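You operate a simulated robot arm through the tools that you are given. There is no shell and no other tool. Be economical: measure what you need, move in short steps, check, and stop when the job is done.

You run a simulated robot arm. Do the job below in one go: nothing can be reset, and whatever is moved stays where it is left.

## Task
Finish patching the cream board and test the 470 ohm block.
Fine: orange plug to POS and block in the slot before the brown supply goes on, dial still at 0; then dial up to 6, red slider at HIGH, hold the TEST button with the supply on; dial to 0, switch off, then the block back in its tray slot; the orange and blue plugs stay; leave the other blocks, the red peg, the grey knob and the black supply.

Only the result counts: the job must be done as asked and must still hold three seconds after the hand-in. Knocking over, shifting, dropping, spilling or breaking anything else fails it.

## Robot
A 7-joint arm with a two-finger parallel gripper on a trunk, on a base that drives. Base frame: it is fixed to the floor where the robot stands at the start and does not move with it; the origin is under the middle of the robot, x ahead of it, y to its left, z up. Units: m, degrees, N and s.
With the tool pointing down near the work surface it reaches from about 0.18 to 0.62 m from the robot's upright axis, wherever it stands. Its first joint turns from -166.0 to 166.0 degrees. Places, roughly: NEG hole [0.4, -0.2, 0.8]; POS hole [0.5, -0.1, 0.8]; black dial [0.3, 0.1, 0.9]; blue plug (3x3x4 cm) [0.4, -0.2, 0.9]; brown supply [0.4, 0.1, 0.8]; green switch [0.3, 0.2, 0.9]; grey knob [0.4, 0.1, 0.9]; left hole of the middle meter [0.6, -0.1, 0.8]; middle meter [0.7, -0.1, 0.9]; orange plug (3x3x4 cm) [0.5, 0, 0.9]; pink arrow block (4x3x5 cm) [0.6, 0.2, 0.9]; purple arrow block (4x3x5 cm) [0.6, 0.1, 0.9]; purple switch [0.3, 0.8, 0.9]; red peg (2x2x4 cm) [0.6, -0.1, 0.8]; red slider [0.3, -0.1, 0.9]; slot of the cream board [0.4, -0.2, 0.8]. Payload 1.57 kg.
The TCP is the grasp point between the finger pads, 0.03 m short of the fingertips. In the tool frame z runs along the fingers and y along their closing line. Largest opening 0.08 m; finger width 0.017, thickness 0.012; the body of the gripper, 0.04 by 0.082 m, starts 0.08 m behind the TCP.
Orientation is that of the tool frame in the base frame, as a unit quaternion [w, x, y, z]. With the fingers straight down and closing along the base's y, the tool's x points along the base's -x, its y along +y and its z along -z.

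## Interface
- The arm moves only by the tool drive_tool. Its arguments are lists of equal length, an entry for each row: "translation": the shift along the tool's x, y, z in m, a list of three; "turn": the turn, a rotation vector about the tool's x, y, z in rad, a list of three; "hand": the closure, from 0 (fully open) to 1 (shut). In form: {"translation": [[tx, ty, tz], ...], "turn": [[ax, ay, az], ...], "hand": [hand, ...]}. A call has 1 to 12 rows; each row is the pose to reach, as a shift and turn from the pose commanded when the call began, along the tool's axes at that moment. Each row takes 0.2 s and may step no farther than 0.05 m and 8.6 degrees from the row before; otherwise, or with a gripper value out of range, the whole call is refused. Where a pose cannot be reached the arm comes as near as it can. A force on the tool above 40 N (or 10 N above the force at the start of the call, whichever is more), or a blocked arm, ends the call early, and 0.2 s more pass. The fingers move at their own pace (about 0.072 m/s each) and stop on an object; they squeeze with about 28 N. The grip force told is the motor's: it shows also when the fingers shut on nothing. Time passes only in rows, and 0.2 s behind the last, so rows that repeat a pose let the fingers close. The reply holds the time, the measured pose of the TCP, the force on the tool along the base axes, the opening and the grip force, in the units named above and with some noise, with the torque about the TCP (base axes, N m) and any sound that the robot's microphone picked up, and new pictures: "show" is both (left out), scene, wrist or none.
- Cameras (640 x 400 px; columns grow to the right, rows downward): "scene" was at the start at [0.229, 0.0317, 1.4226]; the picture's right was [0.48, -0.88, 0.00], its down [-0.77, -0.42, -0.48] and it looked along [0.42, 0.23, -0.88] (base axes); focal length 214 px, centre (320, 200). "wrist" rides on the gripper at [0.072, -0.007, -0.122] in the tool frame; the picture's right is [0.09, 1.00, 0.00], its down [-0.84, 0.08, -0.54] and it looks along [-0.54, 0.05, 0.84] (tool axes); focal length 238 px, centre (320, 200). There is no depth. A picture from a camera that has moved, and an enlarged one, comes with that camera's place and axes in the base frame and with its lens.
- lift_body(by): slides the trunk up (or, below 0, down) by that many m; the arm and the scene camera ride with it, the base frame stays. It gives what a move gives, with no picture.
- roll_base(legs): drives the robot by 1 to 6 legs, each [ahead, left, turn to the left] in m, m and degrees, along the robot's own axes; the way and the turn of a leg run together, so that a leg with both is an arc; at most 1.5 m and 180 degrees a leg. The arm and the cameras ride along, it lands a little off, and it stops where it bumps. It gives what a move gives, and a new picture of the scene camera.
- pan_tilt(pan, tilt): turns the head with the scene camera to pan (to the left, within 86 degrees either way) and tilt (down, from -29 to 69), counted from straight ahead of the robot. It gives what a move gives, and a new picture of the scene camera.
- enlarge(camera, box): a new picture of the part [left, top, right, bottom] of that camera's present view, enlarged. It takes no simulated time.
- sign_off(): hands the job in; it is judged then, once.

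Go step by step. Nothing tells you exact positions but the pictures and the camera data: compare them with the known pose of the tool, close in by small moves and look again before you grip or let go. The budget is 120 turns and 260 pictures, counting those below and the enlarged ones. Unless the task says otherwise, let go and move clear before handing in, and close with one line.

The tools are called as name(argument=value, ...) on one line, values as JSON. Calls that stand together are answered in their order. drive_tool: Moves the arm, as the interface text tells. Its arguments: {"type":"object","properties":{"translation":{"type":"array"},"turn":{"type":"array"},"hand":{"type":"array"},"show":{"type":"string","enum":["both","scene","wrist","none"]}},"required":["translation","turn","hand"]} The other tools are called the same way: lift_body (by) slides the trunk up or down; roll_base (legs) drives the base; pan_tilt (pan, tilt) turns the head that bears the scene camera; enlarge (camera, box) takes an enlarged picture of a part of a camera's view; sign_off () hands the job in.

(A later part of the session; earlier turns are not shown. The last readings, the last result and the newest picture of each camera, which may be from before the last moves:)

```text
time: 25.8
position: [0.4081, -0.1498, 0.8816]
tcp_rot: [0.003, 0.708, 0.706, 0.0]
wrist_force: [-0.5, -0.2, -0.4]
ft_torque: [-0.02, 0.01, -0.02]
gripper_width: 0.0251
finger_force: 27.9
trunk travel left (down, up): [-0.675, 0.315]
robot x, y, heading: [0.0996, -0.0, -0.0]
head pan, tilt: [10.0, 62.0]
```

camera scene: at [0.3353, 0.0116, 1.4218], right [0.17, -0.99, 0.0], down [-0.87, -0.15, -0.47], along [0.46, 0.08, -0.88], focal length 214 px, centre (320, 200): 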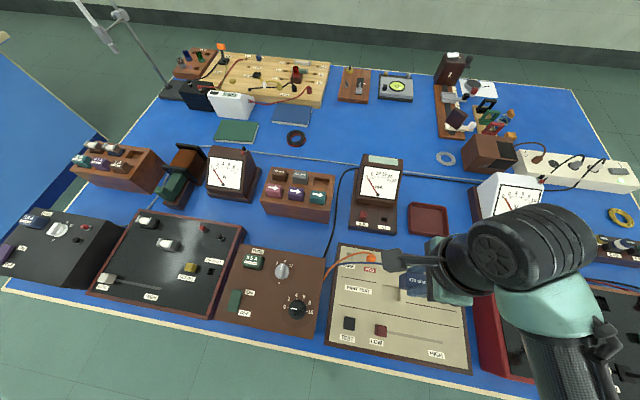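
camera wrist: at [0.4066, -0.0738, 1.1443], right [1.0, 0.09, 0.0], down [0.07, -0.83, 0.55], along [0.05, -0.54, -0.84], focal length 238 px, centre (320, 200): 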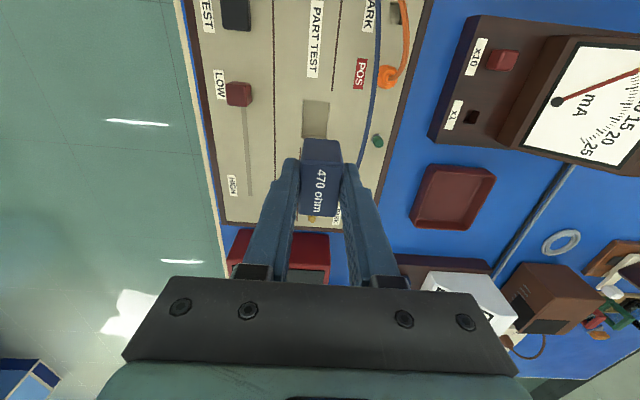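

drive_tool(translation=[[0, 0, 0.002], [0, 0, 0.002], [0, 0, 0.0], [0, 0, 0.0], [0, 0, -0.03], [0, 0, -0.07]], turn=[[0, 0, 0], [0, 0, 0], [0, 0, 0], [0, 0, 0], [0, 0, 0], [0, 0, 0]], hand=[1, 1, 0.5, 0.5, 0.5, 0.5], show="none")

enlarge(camera="wrist", box=[200, 70, 440, 220])

```text
time: 27.2
position: [0.4081, -0.1508, 0.9504]
tcp_rot: [0.004, 0.708, 0.706, 0.001]
wrist_force: [0.2, 0.2, -0.5]
ft_torque: [0.01, -0.03, 0.02]
gripper_width: 0.0399
finger_force: 0.0
trunk travel left (down, up): [-0.675, 0.315]
robot x, y, heading: [0.0991, 0.0008, 0.0]
head pan, tilt: [10.0, 62.0]
```

```text
2.67 times, centred on (320, 145) of wrist
camera zoom: at [0.401, -0.0768, 1.072], right [1.0, 0.09, 0.0], down [0.07, -0.84, 0.54], along [0.05, -0.54, -0.84], focal length 636 px, centre (320, 347)
```

zoom: 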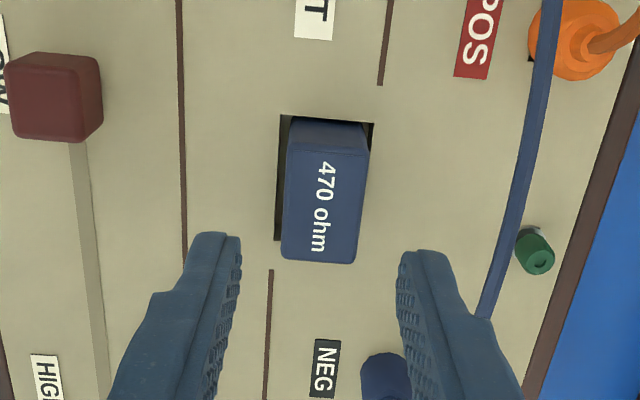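

The block is seated in the slot. Next I rise, turn the hand back, and move over the brown supply's green switch.

drive_tool(translation=[[0, 0, -0.04], [0.035, -0.007, -0.05], [0.07, -0.014, -0.05], [0.105, -0.021, -0.05], [0.14, -0.028, -0.05], [0.175, -0.035, -0.05], [0.21, -0.042, -0.05], [0.245, -0.049, -0.05], [0.28, -0.056, -0.05], [0.31, -0.063, -0.05], [0.335, -0.07, -0.05], [0.355, -0.075, -0.05]], turn=[[0, 0, -0.131], [0, 0, -0.262], [0, 0, -0.393], [0, 0, -0.524], [0, 0, -0.655], [0, 0, -0.786], [0, 0, -0.917], [0, 0, -1.048], [0, 0, -1.179], [0, 0, -1.31], [0, 0, -1.441], [0, 0, -1.571]], hand=[0.5, 0.7, 0.9, 1, 1, 1, 1, 1, 1, 1, 1, 1], show="both")

enlarge(camera="wrist", box=[160, 30, 480, 230])

enlarge(camera="scene", box=[200, 230, 360, 330])

```text
time: 29.8
position: [0.3313, 0.2104, 0.999]
tcp_rot: [0.003, 0.0, 1.0, -0.002]
wrist_force: [-0.5, 0.1, 0.4]
ft_torque: [0.0, -0.02, 0.01]
gripper_width: 0.0001
finger_force: 21.2
trunk travel left (down, up): [-0.675, 0.315]
robot x, y, heading: [0.0959, 0.0011, -0.0]
head pan, tilt: [10.0, 62.0]
camera scene: at [0.3344, 0.0116, 1.422], right [0.17, -0.99, 0.0], down [-0.87, -0.15, -0.47], along [0.46, 0.08, -0.88], focal length 214 px, centre (320, 200)
camera wrist: at [0.26, 0.2049, 1.1206], right [-0.09, 1.0, 0.0], down [0.83, 0.08, 0.55], along [0.54, 0.05, -0.84], focal length 238 px, centre (320, 200)
```

scene: 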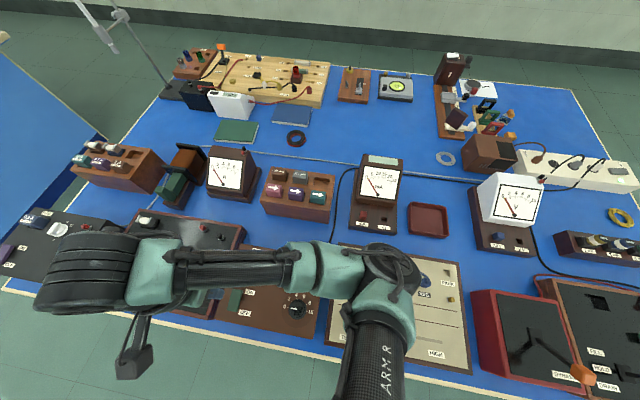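
wrist: 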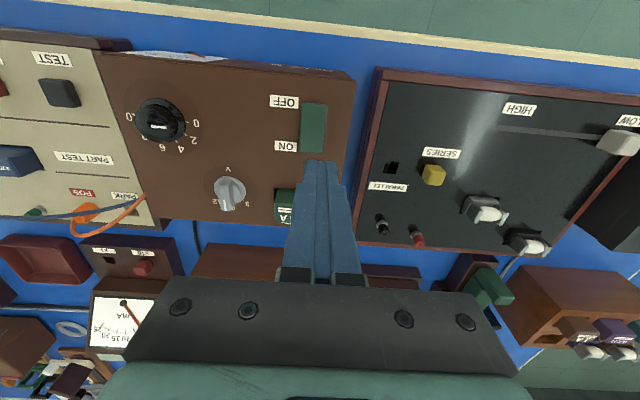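

```text
2.00 times, centred on (320, 130) of wrist
camera zoom: at [0.26, 0.2049, 1.1206], right [-0.09, 1.0, 0.0], down [0.83, 0.08, 0.55], along [0.54, 0.05, -0.84], focal length 477 px, centre (320, 340)
```

zoom: 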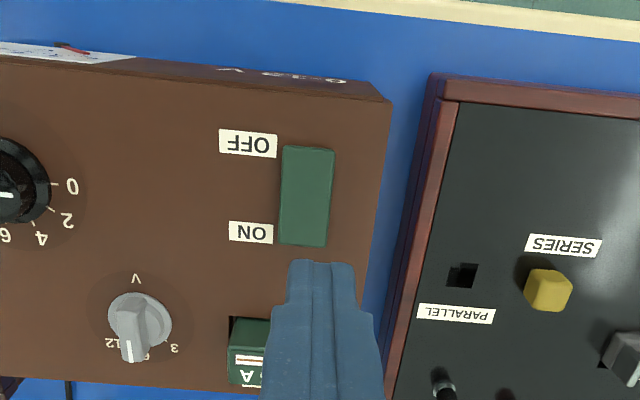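

```text
4.00 times, centred on (280, 280) of scene
camera zoom: at [0.3344, 0.0116, 1.422], right [0.17, -0.99, 0.0], down [-0.87, -0.15, -0.47], along [0.46, 0.08, -0.88], focal length 858 px, centre (480, -120)
```

zoom: 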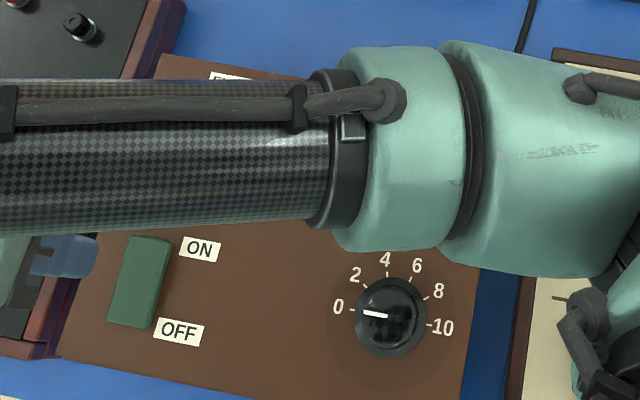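

The switch centre is at about (0.327,0.204), ON end at x≈0.345, panel top z≈0.885. I align the closed fingers over the ON end and lower.

drive_tool(translation=[[-0.015, -0.0065, 0.03], [-0.015, -0.0065, 0.055]], turn=[[0, 0, 0], [0, 0, 0]], hand=[1, 1], show="none")

enlarge(camera="wrist", box=[200, 70, 440, 220])

```text
time: 30.4
position: [0.3472, 0.2012, 0.9439]
tcp_rot: [0.004, 0.0, 1.0, -0.002]
wrist_force: [-0.2, -0.9, -0.2]
ft_torque: [0.0, 0.0, 0.02]
gripper_width: 0.0001
finger_force: 21.6
trunk travel left (down, up): [-0.675, 0.315]
robot x, y, heading: [0.0987, -0.0016, 0.1]
head pan, tilt: [10.0, 62.0]
```

```text
2.67 times, centred on (320, 145) of wrist
camera zoom: at [0.2756, 0.197, 1.0659], right [-0.09, 1.0, 0.0], down [0.83, 0.08, 0.55], along [0.54, 0.05, -0.84], focal length 636 px, centre (320, 347)
```

zoom: 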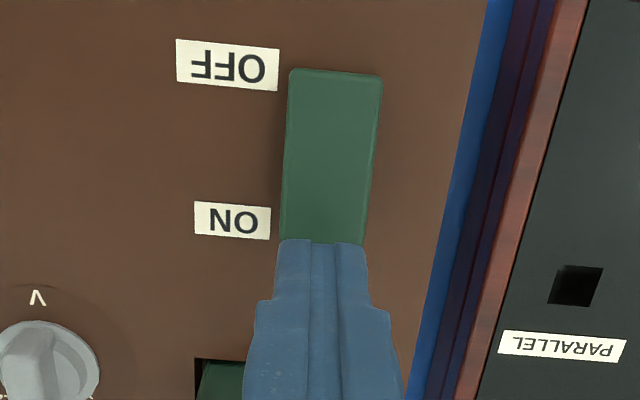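

Aligned over the ON end. I press down in small steps.

drive_tool(translation=[[0, 0, 0.01], [0, 0, 0.016], [0, 0, 0.02], [0, 0, 0.024]], turn=[[0, 0, 0], [0, 0, 0], [0, 0, 0], [0, 0, 0]], hand=[1, 1, 1, 1], show="none")

enlarge(camera="wrist", box=[200, 70, 440, 220])

```text
time: 31.3
position: [0.348, 0.2007, 0.929]
tcp_rot: [0.004, 0.0, 1.0, 0.003]
wrist_force: [-4.6, -7.2, 25.3]
ft_torque: [-0.21, 0.32, 0.01]
gripper_width: 0.0
finger_force: 21.3
trunk travel left (down, up): [-0.675, 0.315]
robot x, y, heading: [0.1009, 0.0024, -0.1]
head pan, tilt: [10.0, 62.0]
stopped in row 4: the force on the tool passed its limit at 48 N (the readings are from after the stop); the commanded pose is now the measured one
```

```text
2.67 times, centred on (320, 145) of wrist
camera zoom: at [0.2755, 0.1939, 1.0494], right [-0.09, 1.0, 0.0], down [0.83, 0.07, 0.55], along [0.55, 0.05, -0.84], focal length 636 px, centre (320, 347)
```

zoom: 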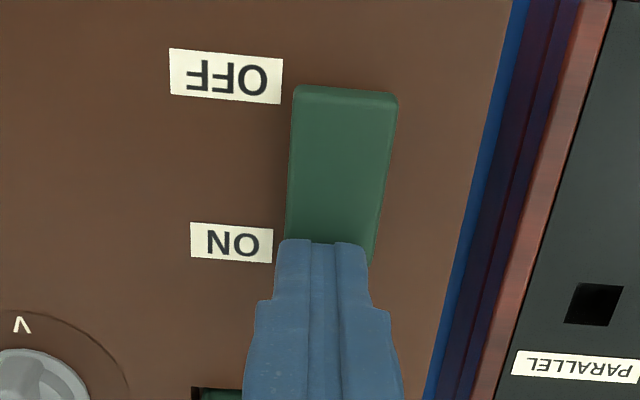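

Contact with the ON end, force reached. I rise and compare the rocker's tilt.

drive_tool(translation=[[0, 0, -0.02], [0.0, 0.04, -0.04]], turn=[[0, 0, 0], [0, 0, 0]], hand=[1, 1], show="none")

enlarge(camera="wrist", box=[120, 30, 440, 230])

pan_tilt(pan=30, tilt=68)

enlarge(camera="scene", box=[240, 200, 400, 300])

```text
time: 31.9
position: [0.352, 0.2446, 0.9654]
tcp_rot: [0.004, 0.001, 1.0, 0.0]
wrist_force: [0.0, -0.6, 0.8]
ft_torque: [-0.03, 0.05, 0.0]
gripper_width: 0.0
finger_force: 21.5
trunk travel left (down, up): [-0.675, 0.315]
robot x, y, heading: [0.0979, 0.0004, -0.0]
head pan, tilt: [10.0, 62.0]
```

```text
2.00 times, centred on (280, 130) of wrist
camera zoom: at [0.2789, 0.2388, 1.0852], right [-0.09, 1.0, 0.0], down [0.83, 0.07, 0.55], along [0.55, 0.05, -0.84], focal length 477 px, centre (400, 340)
```

zoom: 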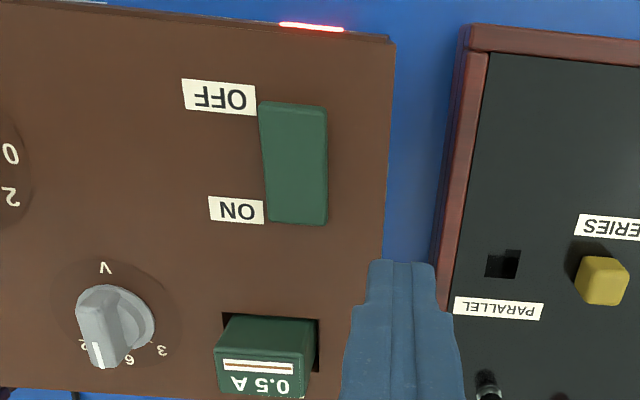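

```text
time: 32.7
position: [0.352, 0.2423, 0.9648]
tcp_rot: [0.004, 0.001, 1.0, 0.002]
wrist_force: [-0.1, 0.1, -0.6]
ft_torque: [-0.01, -0.03, 0.02]
gripper_width: 0.0
finger_force: 21.3
trunk travel left (down, up): [-0.675, 0.315]
robot x, y, heading: [0.0966, 0.0012, -0.0]
head pan, tilt: [30.0, 68.0]
camera scene: at [0.3204, 0.0285, 1.4156], right [0.5, -0.87, 0.0], down [-0.8, -0.46, -0.37], along [0.33, 0.19, -0.93], focal length 214 px, centre (320, 200)
```

scene: 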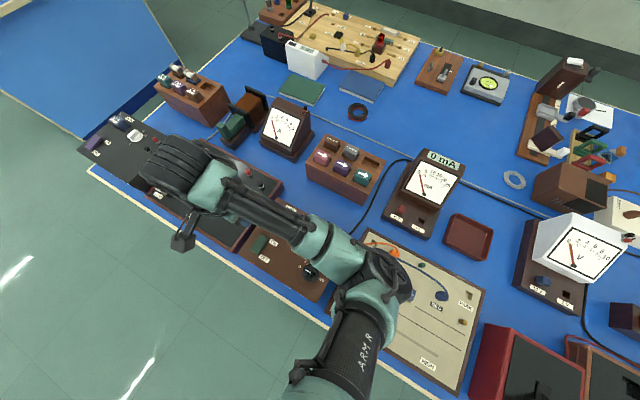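

```text
4.00 times, centred on (320, 250) of scene
camera zoom: at [0.3204, 0.0285, 1.4156], right [0.5, -0.87, 0.0], down [-0.8, -0.46, -0.37], along [0.33, 0.19, -0.93], focal length 858 px, centre (320, 0)
```

zoom: 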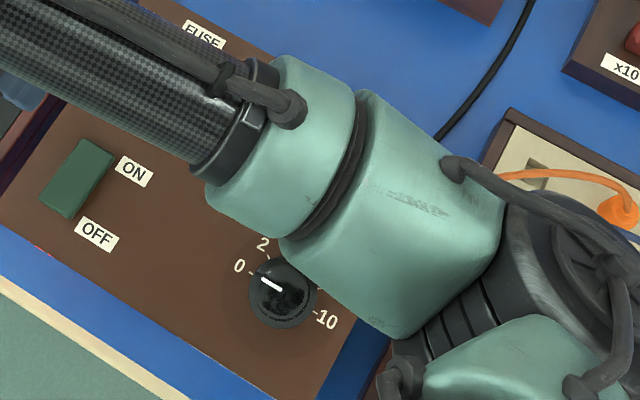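

The supply's red lamp is lit and the meter display reads 0 mA: it is on. Now I move above the black dial.

drive_tool(translation=[[0, -0.01, -0.035], [0.005, -0.05, -0.035], [0.01, -0.095, -0.035], [0.015, -0.14, -0.035], [0.02, -0.188, -0.035]], turn=[[0, 0, 0], [0, 0, 0], [0, 0, 0], [0, 0, 0], [0, 0, 0]], hand=[0.5, 0.3, 0.3, 0.3, 0.3], show="wrist")

enlarge(camera="wrist", box=[200, 60, 440, 210])

```text
time: 33.9
position: [0.3633, 0.0638, 0.9879]
tcp_rot: [0.004, 0.0, 1.0, 0.002]
wrist_force: [0.0, 0.4, 0.4]
ft_torque: [0.0, -0.02, 0.0]
gripper_width: 0.0559
finger_force: 0.0
out of reach, approached as far as the arm can: row 4, 5
trunk travel left (down, up): [-0.675, 0.315]
robot x, y, heading: [0.102, -0.001, 0.3]
head pan, tilt: [30.0, 68.0]
camera wrist: at [0.2904, 0.0583, 1.1093], right [-0.09, 1.0, 0.0], down [0.83, 0.07, 0.55], along [0.55, 0.05, -0.84], focal length 238 px, centre (320, 200)
```

wrist: 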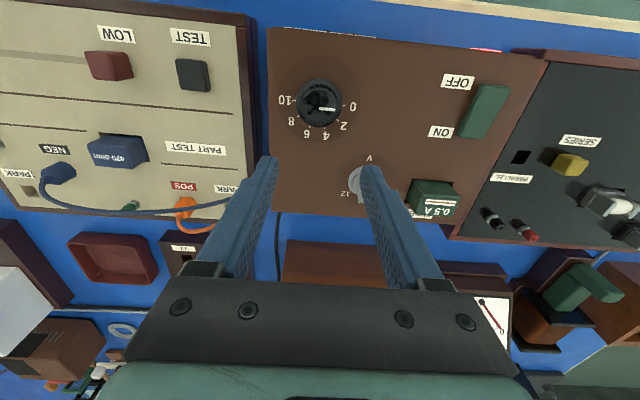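

```text
2.67 times, centred on (320, 135) of wrist
camera zoom: at [0.2904, 0.0583, 1.1093], right [-0.09, 1.0, 0.0], down [0.83, 0.07, 0.55], along [0.55, 0.05, -0.84], focal length 636 px, centre (320, 373)
```

zoom: 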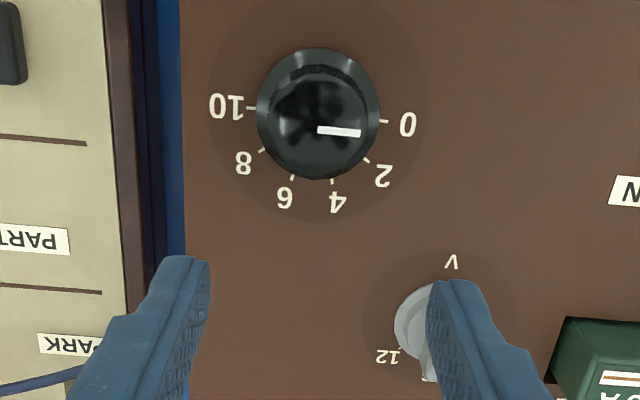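

The dial is too near to the robot's axis from here. I back the base up by 0.1 m.

roll_base(legs=[[-0.1, 0, 0]])

enlarge(camera="wrist", box=[200, 60, 440, 210])

```text
time: 35.1
position: [0.2633, 0.0653, 0.9881]
tcp_rot: [0.003, 0.001, 1.0, 0.002]
wrist_force: [0.3, 0.8, 0.2]
ft_torque: [0.02, -0.03, -0.02]
gripper_width: 0.0559
finger_force: 0.1
trunk travel left (down, up): [-0.675, 0.315]
robot x, y, heading: [0.0015, -0.0028, -0.3]
head pan, tilt: [30.0, 68.0]
camera scene: at [0.2199, 0.0287, 1.4157], right [0.5, -0.87, 0.0], down [-0.8, -0.46, -0.38], along [0.33, 0.19, -0.93], focal length 214 px, centre (320, 200)
```

scene: 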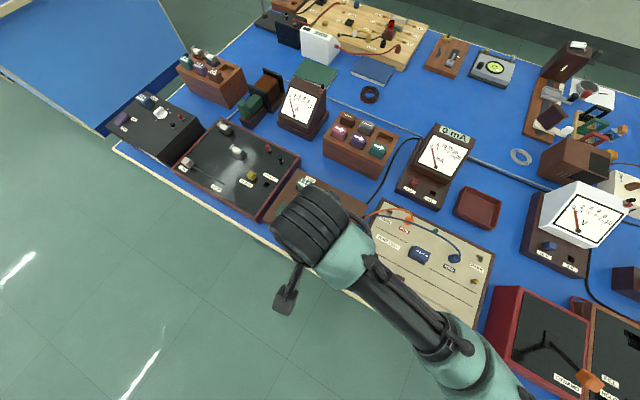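

```text
2.67 times, centred on (320, 135) of wrist
camera zoom: at [0.1906, 0.0599, 1.1093], right [-0.09, 1.0, 0.0], down [0.83, 0.07, 0.55], along [0.55, 0.05, -0.84], focal length 636 px, centre (320, 373)
```

zoom: 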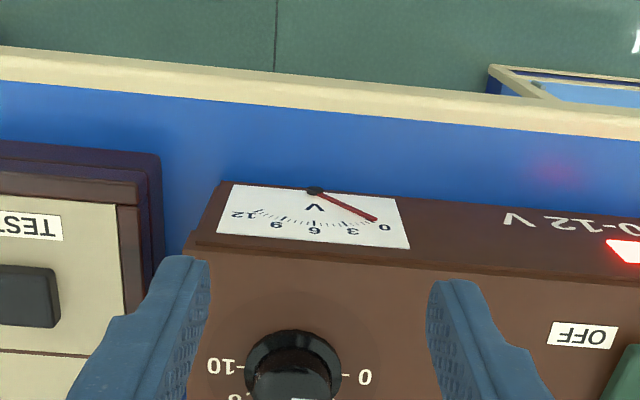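

The dial is at about (0.332,0.063). I move above it and look again.

drive_tool(translation=[[-0.035, -0.001, 0], [-0.069, -0.002, 0], [-0.069, -0.002, 0.015]], turn=[[0, 0, 0], [0, 0, 0], [0, 0, 0]], hand=[0.3, 0.3, 0.3], show="none")

enlarge(camera="wrist", box=[200, 60, 440, 210])

```text
time: 35.9
position: [0.3314, 0.064, 0.9736]
tcp_rot: [0.003, 0.001, 1.0, 0.002]
wrist_force: [0.1, 1.1, -0.2]
ft_torque: [0.03, -0.01, 0.03]
gripper_width: 0.0562
finger_force: 0.1
trunk travel left (down, up): [-0.675, 0.315]
robot x, y, heading: [0.0001, 0.0014, -0.1]
head pan, tilt: [30.0, 68.0]
```

```text
2.67 times, centred on (320, 135) of wrist
camera zoom: at [0.2585, 0.0583, 1.0952], right [-0.09, 1.0, 0.0], down [0.83, 0.07, 0.55], along [0.55, 0.05, -0.84], focal length 636 px, centre (320, 373)
```

zoom: 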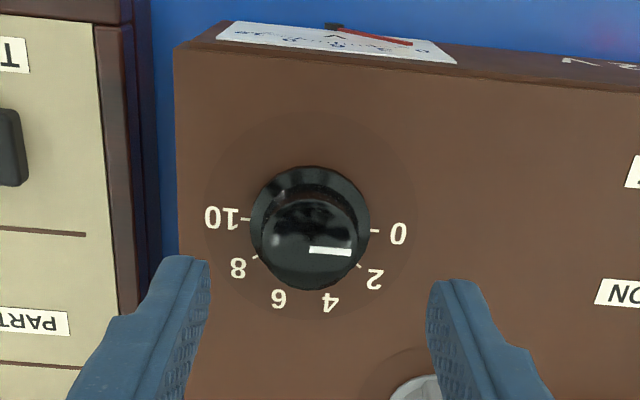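

The dial top is at (0.334,0.062,0.906), about 2.8 cm wide on a 4 cm skirt. I lower around it.

drive_tool(translation=[[-0.0025, -0.002, 0.025], [-0.0025, -0.002, 0.04], [-0.0025, -0.002, 0.048]], turn=[[0, 0, 0], [0, 0, 0], [0, 0, 0]], hand=[0.3, 0.3, 0.3], show="none")

enlarge(camera="wrist", box=[200, 60, 440, 210])

```text
time: 36.7
position: [0.3349, 0.0617, 0.9258]
tcp_rot: [0.004, 0.001, 1.0, 0.001]
wrist_force: [0.0, 0.0, 0.4]
ft_torque: [0.0, 0.0, -0.01]
gripper_width: 0.0556
finger_force: 0.0
trunk travel left (down, up): [-0.675, 0.315]
robot x, y, heading: [0.0006, 0.0002, 0.1]
head pan, tilt: [30.0, 68.0]
```

```text
2.67 times, centred on (320, 135) of wrist
camera zoom: at [0.2616, 0.0567, 1.0469], right [-0.09, 1.0, 0.0], down [0.83, 0.07, 0.55], along [0.55, 0.05, -0.84], focal length 636 px, centre (320, 373)
```

zoom: 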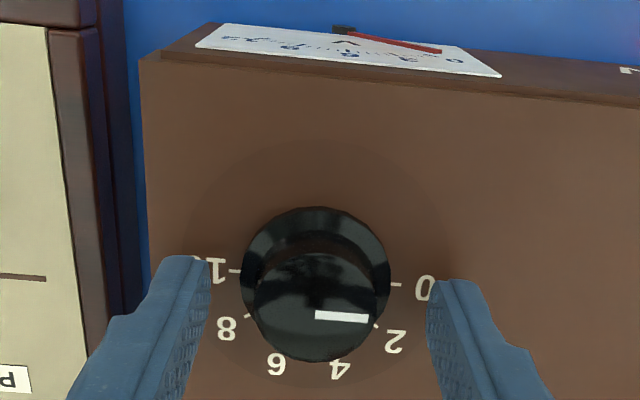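

Well centred. I lower 4 mm more and close on the knob.

drive_tool(translation=[[0, -0.001, 0.004], [0, -0.001, 0.004], [0, -0.001, 0.004], [0, -0.001, 0.004]], turn=[[0, 0, 0], [0, 0, 0], [0, 0, 0], [0, 0, 0]], hand=[0.3, 1, 1, 1], show="none")

enlarge(camera="wrist", box=[200, 60, 440, 210])

```text
time: 37.7
position: [0.3338, 0.0609, 0.9225]
tcp_rot: [0.004, 0.001, 1.0, 0.002]
wrist_force: [-1.1, 0.6, 0.1]
ft_torque: [-0.23, -0.37, 0.01]
gripper_width: 0.0308
finger_force: 39.8
trunk travel left (down, up): [-0.675, 0.315]
robot x, y, heading: [0.0004, 0.0022, -0.2]
head pan, tilt: [30.0, 68.0]
```

```text
2.67 times, centred on (320, 135) of wrist
camera zoom: at [0.2619, 0.0555, 1.0435], right [-0.09, 1.0, 0.0], down [0.83, 0.07, 0.55], along [0.55, 0.05, -0.84], focal length 636 px, centre (320, 373)
```

zoom: 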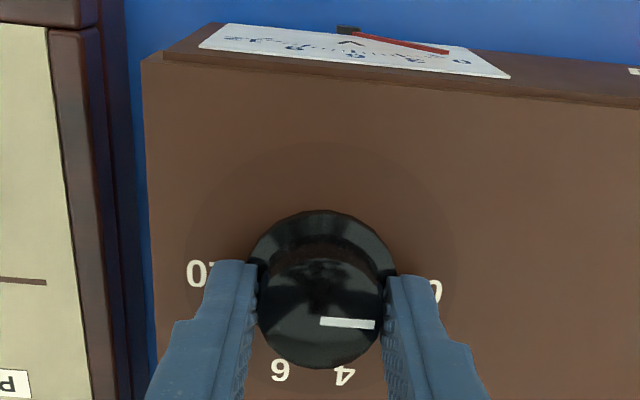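

Knob gripped. I turn clockwise (from above) in steps toward 6, checking partway.

drive_tool(translation=[[0, 0, 0], [0, 0, 0], [0, 0, 0], [0, 0, 0], [0, 0, 0], [0, 0, 0]], turn=[[0, 0, 0.14], [0, 0, 0.28], [0, 0, 0.42], [0, 0, 0.56], [0, 0, 0.7], [0, 0, 0.84]], hand=[1, 1, 1, 1, 1, 1], show="none")

enlarge(camera="wrist", box=[200, 60, 440, 210])

```text
time: 39.1
position: [0.3348, 0.0607, 0.9229]
tcp_rot: [0.003, 0.41, 0.912, 0.002]
wrist_force: [-8.7, -1.7, 6.4]
ft_torque: [-1.21, -0.13, 0.02]
gripper_width: 0.031
finger_force: 40.3
trunk travel left (down, up): [-0.675, 0.315]
robot x, y, heading: [-0.0003, 0.0006, -0.2]
head pan, tilt: [30.0, 68.0]
```

```text
2.67 times, centred on (320, 135) of wrist
camera zoom: at [0.2807, 0.1104, 1.0437], right [0.68, 0.73, 0.01], down [0.61, -0.58, 0.55], along [0.4, -0.37, -0.84], focal length 636 px, centre (320, 373)
```

zoom: 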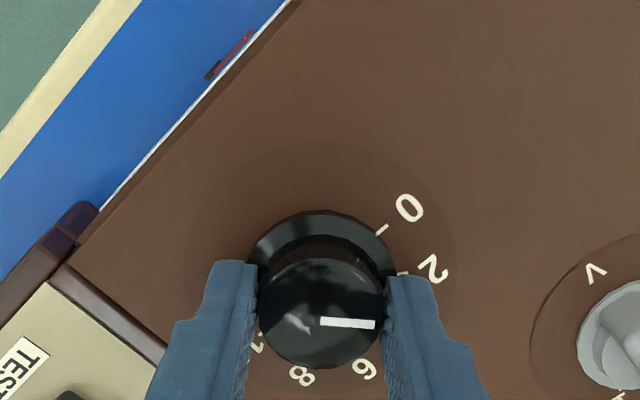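

The knob follows. I continue to about 108° in total.

drive_tool(translation=[[0, 0, 0], [0, 0, 0], [0, 0, 0], [0, 0, 0], [0, 0, 0], [0, 0, 0], [0, 0, 0], [0, 0, 0]], turn=[[0, 0, 0.13], [0, 0, 0.26], [0, 0, 0.39], [0, 0, 0.52], [0, 0, 0.65], [0, 0, 0.78], [0, 0, 0.91], [0, 0, 1.045]], hand=[1, 1, 1, 1, 1, 1, 1, 1], show="scene")

enlarge(camera="wrist", box=[200, 60, 440, 210])

```text
time: 40.9
position: [0.3325, 0.0598, 0.9214]
tcp_rot: [0.001, 0.809, 0.587, 0.001]
wrist_force: [-25.6, -7.9, -5.5]
ft_torque: [0.29, 0.1, 0.04]
gripper_width: 0.0311
finger_force: 39.5
trunk travel left (down, up): [-0.675, 0.315]
robot x, y, heading: [0.002, 0.0018, 0.0]
head pan, tilt: [30.0, 68.0]
camera scene: at [0.2178, 0.0279, 1.416], right [0.5, -0.87, 0.0], down [-0.8, -0.46, -0.38], along [0.33, 0.19, -0.93], focal length 214 px, centre (320, 200)
```

scene: 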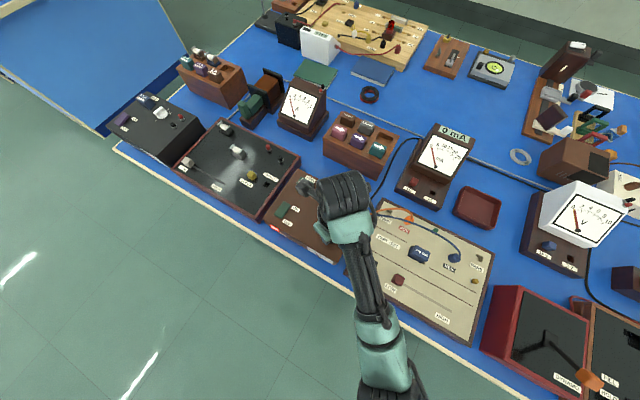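

```text
2.67 times, centred on (320, 135) of wrist
camera zoom: at [0.3488, 0.1314, 1.0439], right [0.97, -0.22, 0.0], down [-0.19, -0.82, 0.54], along [-0.12, -0.53, -0.84], focal length 636 px, centre (320, 373)
```

zoom: 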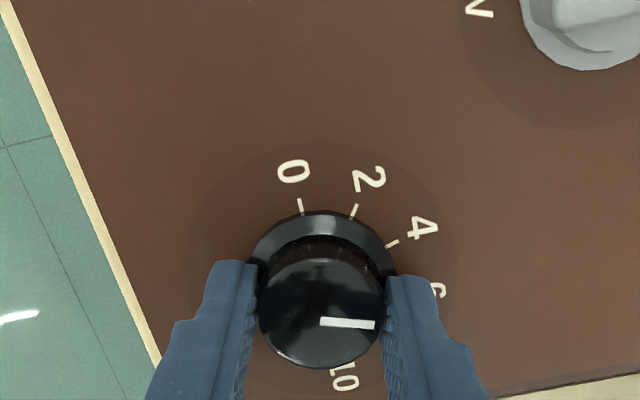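

Rotated to 108°. I release, rise, and check the mark against the scale.

drive_tool(translation=[[0, 0, 0], [0, 0, 0], [0, 0, -0.02], [0, 0, -0.06]], turn=[[0, 0, 0], [0, 0, 0], [0, 0, 0], [0, 0, 0]], hand=[0.3, 0.3, 0.3, 0.3], show="wrist")

enlarge(camera="wrist", box=[200, 60, 440, 210])

```text
time: 41.9
position: [0.3371, 0.06, 0.9843]
tcp_rot: [0.001, 0.809, 0.587, 0.003]
wrist_force: [-0.5, -0.1, 1.2]
ft_torque: [-0.02, 0.0, -0.03]
gripper_width: 0.0561
finger_force: 0.1
trunk travel left (down, up): [-0.675, 0.315]
robot x, y, heading: [-0.0013, 0.0042, -0.4]
head pan, tilt: [30.0, 68.0]
camera wrist: at [0.3521, 0.1316, 1.1061], right [0.97, -0.22, 0.01], down [-0.19, -0.82, 0.54], along [-0.11, -0.53, -0.84], focal length 238 px, centre (320, 200)
```

wrist: 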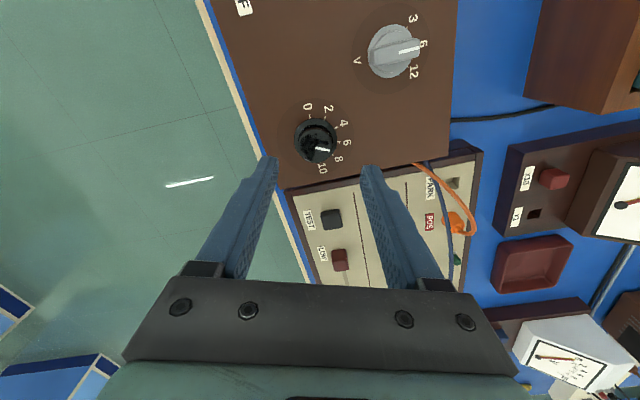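

```text
2.67 times, centred on (320, 135) of wrist
camera zoom: at [0.3521, 0.1316, 1.1061], right [0.97, -0.22, 0.01], down [-0.19, -0.82, 0.54], along [-0.11, -0.53, -0.84], focal length 636 px, centre (320, 373)
```

zoom: 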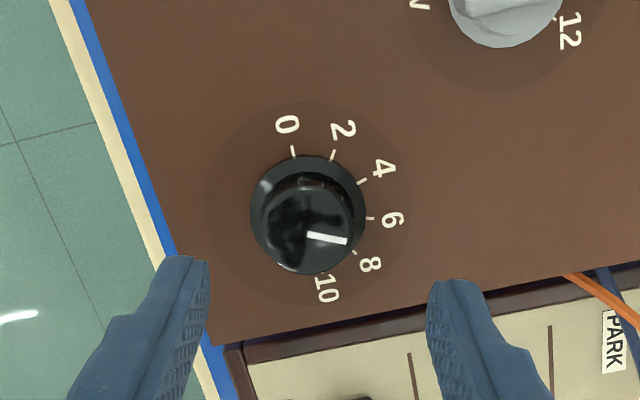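

The mark seems close to 6; I check at higher magnification and read the front voltmeter.

enlarge(camera="wrist", box=[280, 90, 360, 140])

pan_tilt(pan=0, tilt=69)

enlarge(camera="scene", box=[220, 190, 380, 290])

```text
8.00 times, centred on (320, 115) of wrist
camera zoom: at [0.3521, 0.1316, 1.1061], right [0.97, -0.22, 0.01], down [-0.19, -0.82, 0.54], along [-0.11, -0.53, -0.84], focal length 1907 px, centre (320, 880)
```

zoom: 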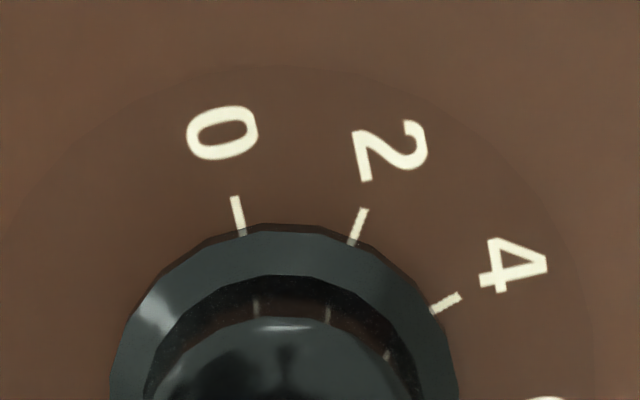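

```text
time: 42.8
position: [0.3373, 0.0602, 0.9832]
tcp_rot: [0.001, 0.81, 0.587, 0.004]
wrist_force: [0.7, 0.1, -0.3]
ft_torque: [0.04, 0.04, 0.01]
gripper_width: 0.0559
finger_force: 0.0
trunk travel left (down, up): [-0.675, 0.315]
robot x, y, heading: [0.0024, -0.0007, 0.1]
head pan, tilt: [0.0, 68.8]
camera scene: at [0.2271, 0.0003, 1.4149], right [0.0, -1.0, 0.0], down [-0.93, 0.0, -0.36], along [0.36, 0.0, -0.93], focal length 214 px, centre (320, 200)
```

scene: 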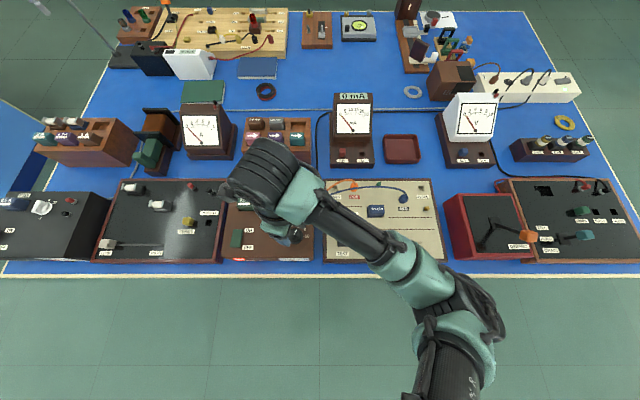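

```text
4.00 times, centred on (300, 240) of scene
camera zoom: at [0.2271, 0.0003, 1.4149], right [0.0, -1.0, 0.0], down [-0.93, 0.0, -0.36], along [0.36, 0.0, -0.93], focal length 858 px, centre (400, 40)
```

zoom: 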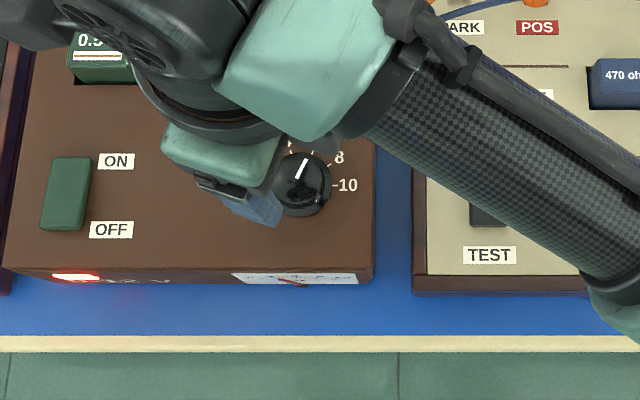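

I check the mark and ticks 4–10 more precisely.

enlarge(camera="wrist", box=[280, 110, 360, 160])

enlarge(camera="scene", box=[272, 215, 320, 245])

```text
8.00 times, centred on (320, 135) of wrist
camera zoom: at [0.3521, 0.1315, 1.1056], right [0.97, -0.22, 0.01], down [-0.19, -0.82, 0.54], along [-0.11, -0.53, -0.84], focal length 1907 px, centre (320, 720)
```

zoom: 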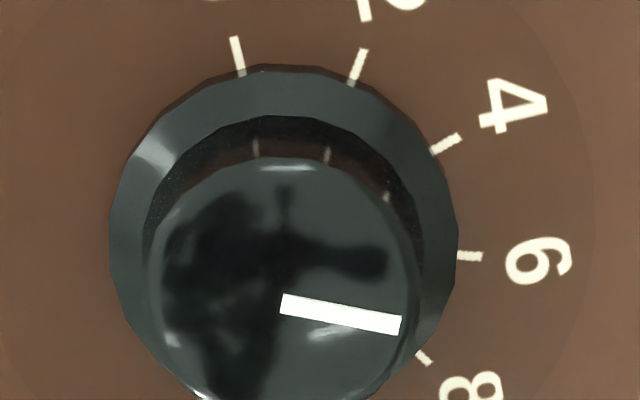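

```text
13.33 times, centred on (296, 230) of scene
camera zoom: at [0.2271, 0.0003, 1.4149], right [0.0, -1.0, 0.0], down [-0.93, 0.0, -0.36], along [0.36, 0.0, -0.93], focal length 2860 px, centre (640, -200)
```

zoom: 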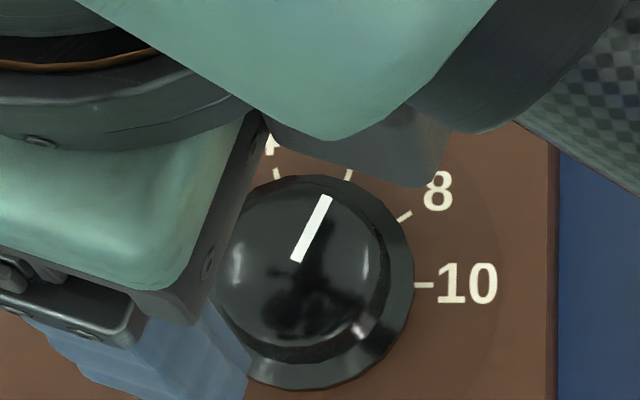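

The mark stands at about 6.27: releasing under side strain nudged it ~5°. I re-centre (3 mm), grip again and check the strain before turning back.

drive_tool(translation=[[-0.002, -0.0025, 0.02], [-0.002, -0.0025, 0.045], [-0.002, -0.0025, 0.06], [-0.002, -0.0025, 0.06], [-0.002, -0.0025, 0.06], [-0.002, -0.0025, 0.06]], turn=[[0, 0, 0], [0, 0, 0], [0, 0, 0], [0, 0, 0], [0, 0, 0], [0, 0, 0]], hand=[0.3, 0.3, 0.3, 0.6, 1, 1], show="none")

enlarge(camera="wrist", box=[200, 60, 440, 210])

```text
time: 44.2
position: [0.3339, 0.0607, 0.9228]
tcp_rot: [0.001, 0.809, 0.588, 0.004]
wrist_force: [-7.1, 1.6, -2.9]
ft_torque: [0.31, 0.48, 0.02]
gripper_width: 0.0314
finger_force: 40.0
trunk travel left (down, up): [-0.675, 0.315]
robot x, y, heading: [-0.0002, -0.0026, -0.1]
head pan, tilt: [0.0, 68.8]
```

```text
2.67 times, centred on (320, 135) of wrist
camera zoom: at [0.3486, 0.1322, 1.0447], right [0.98, -0.22, 0.0], down [-0.19, -0.82, 0.54], along [-0.12, -0.53, -0.84], focal length 636 px, centre (320, 373)
```

zoom: 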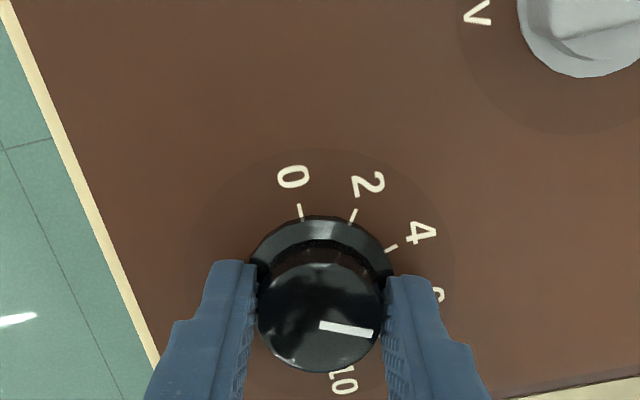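

Gripped with low strain. I turn back 5.3°, relieve the side force, then open gradually.

drive_tool(translation=[[0, -0.0005, 0], [0, -0.001, 0], [0, -0.001, 0], [0, -0.001, 0]], turn=[[0, 0, -0.05], [0, 0, -0.0925], [0, 0, -0.0925], [0, 0, -0.0925]], hand=[1, 1, 1, 1], show="none")

enlarge(camera="wrist", box=[200, 60, 440, 210])

```text
time: 45.2
position: [0.3313, 0.0617, 0.9222]
tcp_rot: [0.002, 0.781, 0.624, 0.004]
wrist_force: [5.9, 5.1, 11.3]
ft_torque: [-0.17, 0.41, 0.0]
gripper_width: 0.0313
finger_force: 39.8
trunk travel left (down, up): [-0.675, 0.315]
robot x, y, heading: [-0.0016, -0.001, -0.2]
head pan, tilt: [0.0, 68.8]
```

```text
2.67 times, centred on (320, 135) of wrist
camera zoom: at [0.3414, 0.1334, 1.0447], right [0.99, -0.13, 0.01], down [-0.12, -0.83, 0.54], along [-0.06, -0.53, -0.84], focal length 636 px, centre (320, 373)
```

zoom: 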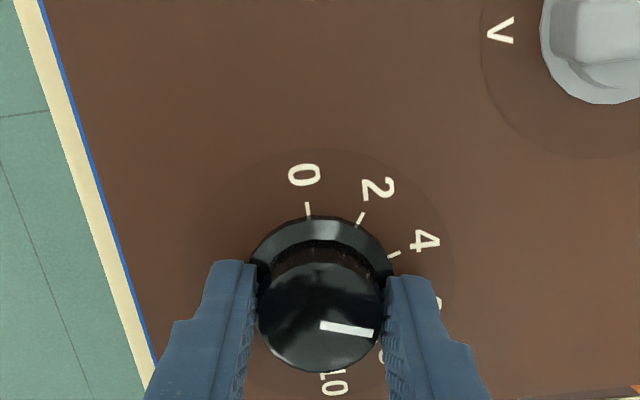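

drive_tool(translation=[[0, 0, 0], [0, 0, 0], [0, 0, 0], [0, 0, -0.02], [0, 0, -0.06]], turn=[[0, 0, 0], [0, 0, 0], [0, 0, 0], [0, 0, 0], [0, 0, 0]], hand=[0.6, 0.55, 0.3, 0.3, 0.3], show="none")

enlarge(camera="wrist", box=[280, 100, 360, 150])

enlarge(camera="scene", box=[272, 215, 320, 245])

```text
time: 46.4
position: [0.3319, 0.0608, 0.9797]
tcp_rot: [0.001, 0.782, 0.624, 0.003]
wrist_force: [0.1, -0.1, -0.1]
ft_torque: [0.02, -0.01, 0.01]
gripper_width: 0.056
finger_force: 0.0
trunk travel left (down, up): [-0.675, 0.315]
robot x, y, heading: [0.0025, 0.0, -0.4]
head pan, tilt: [0.0, 68.8]
```

```text
8.00 times, centred on (320, 125) of wrist
camera zoom: at [0.3409, 0.1324, 1.1022], right [0.99, -0.13, 0.01], down [-0.11, -0.83, 0.54], along [-0.07, -0.53, -0.84], focal length 1907 px, centre (320, 800)
```

zoom: 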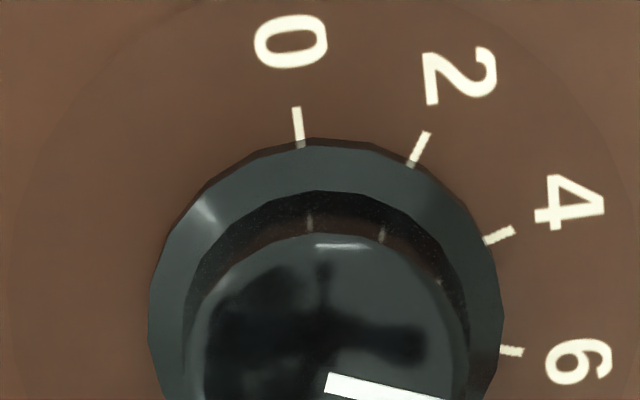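

```text
13.33 times, centred on (296, 230) of scene
camera zoom: at [0.2272, 0.0001, 1.4148], right [0.0, -1.0, 0.0], down [-0.93, 0.0, -0.36], along [0.36, 0.0, -0.93], focal length 2860 px, centre (640, -200)
```

zoom: 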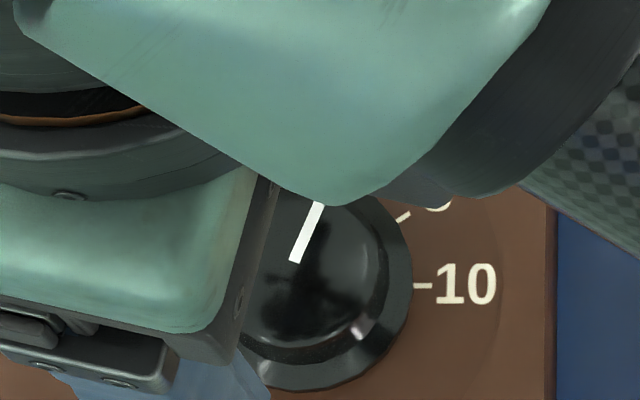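

The mark is now at 6 within a couple of degrees. Next I move above the red slider (about (0.324,-0.126)) with the hand closing along x.

drive_tool(translation=[[0, 0, -0.015], [-0.037, 0.007, -0.015], [-0.074, 0.0135, -0.015], [-0.111, 0.02, -0.015], [-0.148, 0.027, -0.015], [-0.184, 0.0336, -0.005]], turn=[[0, 0, -0.03], [0, 0, -0.07], [0, 0, -0.11], [0, 0, -0.15], [0, 0, -0.19], [0, 0, -0.224]], hand=[0.3, 0.3, 0.3, 0.3, 0.3, 0.3], show="wrist")

enlarge(camera="scene", box=[220, 190, 380, 290])

enlarge(camera="wrist", box=[200, 60, 440, 210])

```text
time: 47.8
position: [0.3249, -0.1281, 0.9835]
tcp_rot: [0.001, 0.707, 0.707, 0.004]
wrist_force: [1.1, 0.9, 0.4]
ft_torque: [0.05, -0.03, 0.0]
gripper_width: 0.0559
finger_force: 0.1
trunk travel left (down, up): [-0.675, 0.315]
robot x, y, heading: [0.0006, -0.0006, 0.1]
head pan, tilt: [0.0, 68.8]
camera wrist: at [0.317, -0.0559, 1.1056], right [1.0, 0.09, 0.01], down [0.07, -0.84, 0.54], along [0.06, -0.54, -0.84], focal length 238 px, centre (320, 200)
```

wrist: 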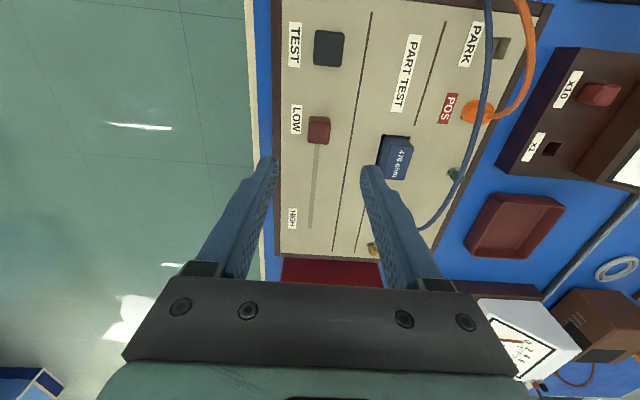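

```text
4.00 times, centred on (300, 240) of scene
camera zoom: at [0.2268, 0.0, 1.4149], right [0.0, -1.0, 0.0], down [-0.93, 0.0, -0.36], along [0.36, 0.0, -0.93], focal length 858 px, centre (400, 40)
```

zoom: 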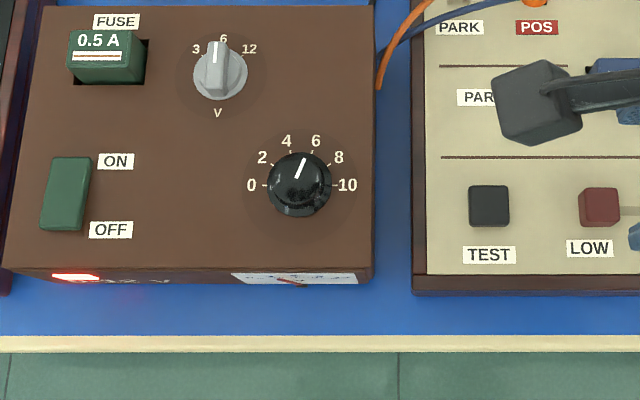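

```text
2.67 times, centred on (320, 135) of wrist
camera zoom: at [0.317, -0.0559, 1.1056], right [1.0, 0.09, 0.01], down [0.07, -0.84, 0.54], along [0.06, -0.54, -0.84], focal length 636 px, centre (320, 373)
```

zoom: 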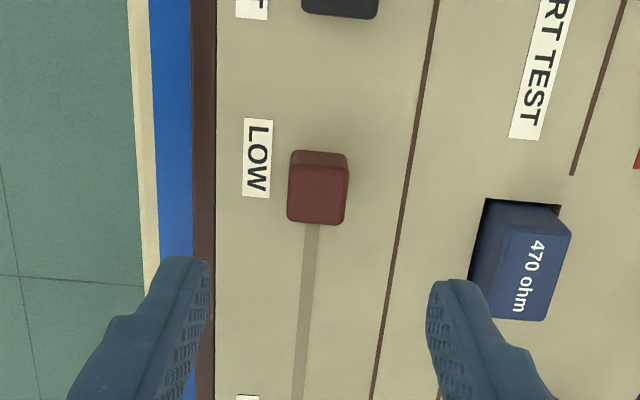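

The dial reads 6. The slider handle lies right under the tool; I lower around it and grip it.

drive_tool(translation=[[0, -0.001, 0.03], [0, -0.001, 0.06], [0, -0.001, 0.08], [0, -0.001, 0.093], [0, -0.001, 0.093], [0, -0.001, 0.093], [0, -0.001, 0.093]], turn=[[0, 0, 0], [0, 0, 0], [0, 0, 0], [0, 0, 0], [0, 0, 0], [0, 0, 0], [0, 0, 0]], hand=[0.45, 0.45, 0.45, 0.45, 1, 1, 1], show="none")

enlarge(camera="wrist", box=[200, 60, 440, 210])

```text
time: 49.4
position: [0.325, -0.1276, 0.888]
tcp_rot: [0.002, 0.707, 0.707, 0.004]
wrist_force: [15.1, -1.4, 2.7]
ft_torque: [-0.36, 0.04, 0.04]
gripper_width: 0.0221
finger_force: 34.7
trunk travel left (down, up): [-0.675, 0.315]
robot x, y, heading: [-0.0031, 0.0001, 0.0]
head pan, tilt: [0.0, 68.8]
```

```text
2.67 times, centred on (320, 135) of wrist
camera zoom: at [0.3162, -0.0538, 1.011], right [1.0, 0.09, 0.01], down [0.07, -0.84, 0.54], along [0.06, -0.54, -0.84], focal length 636 px, centre (320, 373)
```

zoom: 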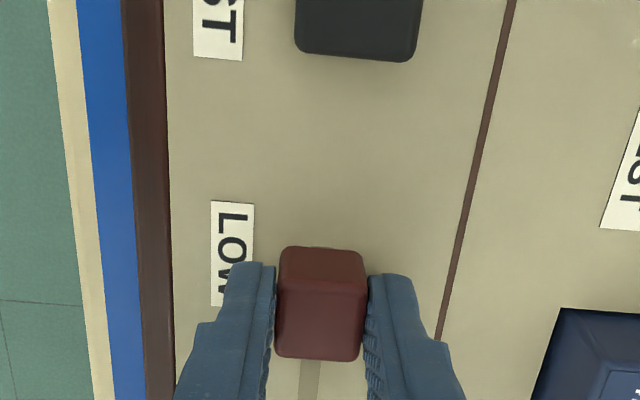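

Gripped. I drag it toward HIGH (-y).

drive_tool(translation=[[-0.01, 0.001, 0], [-0.025, 0.001, 0], [-0.04, 0.001, 0], [-0.055, 0.001, 0], [-0.07, 0.001, 0], [-0.085, 0.001, 0], [-0.1, 0.001, 0]], turn=[[0, 0, 0], [0, 0, 0], [0, 0, 0], [0, 0, 0], [0, 0, 0], [0, 0, 0], [0, 0, 0]], hand=[1, 1, 1, 1, 1, 1, 1], show="wrist")

```text
time: 51.0
position: [0.324, -0.2296, 0.89]
tcp_rot: [-0.001, 0.707, 0.707, 0.002]
wrist_force: [9.3, -1.1, -30.4]
ft_torque: [-0.19, 0.03, -0.16]
gripper_width: 0.0217
finger_force: 34.1
trunk travel left (down, up): [-0.675, 0.315]
robot x, y, heading: [-0.0022, 0.0017, -0.2]
head pan, tilt: [0.0, 68.8]
camera wrist: at [0.3173, -0.157, 1.0117], right [1.0, 0.09, 0.0], down [0.08, -0.84, 0.54], along [0.05, -0.54, -0.84], focal length 238 px, centre (320, 200)
```

wrist: 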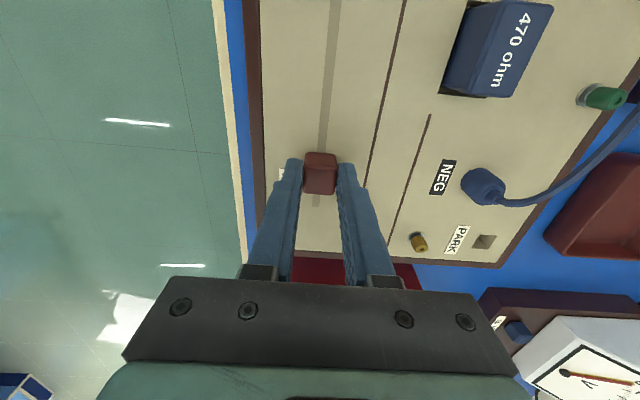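

It follows. I continue to the end stop in small steps.

drive_tool(translation=[[-0.006, 0.001, 0.002], [-0.012, 0.001, 0.002], [-0.018, 0.001, 0.002], [-0.023, 0.001, 0.002], [-0.028, 0.001, 0.002], [-0.033, 0.001, 0.002]], turn=[[0, 0, 0], [0, 0, 0], [0, 0, 0], [0, 0, 0], [0, 0, 0], [0, 0, 0]], hand=[1, 1, 1, 1, 1, 1], show="wrist")

```text
time: 52.4
position: [0.3242, -0.2544, 0.8911]
tcp_rot: [-0.003, 0.704, 0.711, 0.005]
wrist_force: [-11.3, 32.3, -3.4]
ft_torque: [0.74, 0.78, -0.49]
gripper_width: 0.0215
finger_force: 34.4
trunk travel left (down, up): [-0.675, 0.315]
robot x, y, heading: [0.004, -0.0028, -0.3]
head pan, tilt: [0.0, 68.8]
camera wrist: at [0.3168, -0.1826, 1.0135], right [0.99, 0.1, 0.0], down [0.08, -0.84, 0.53], along [0.06, -0.53, -0.85], focal length 238 px, centre (320, 200)
```

wrist: 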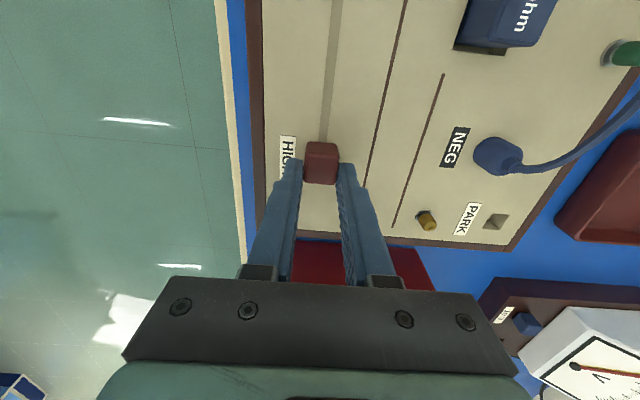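

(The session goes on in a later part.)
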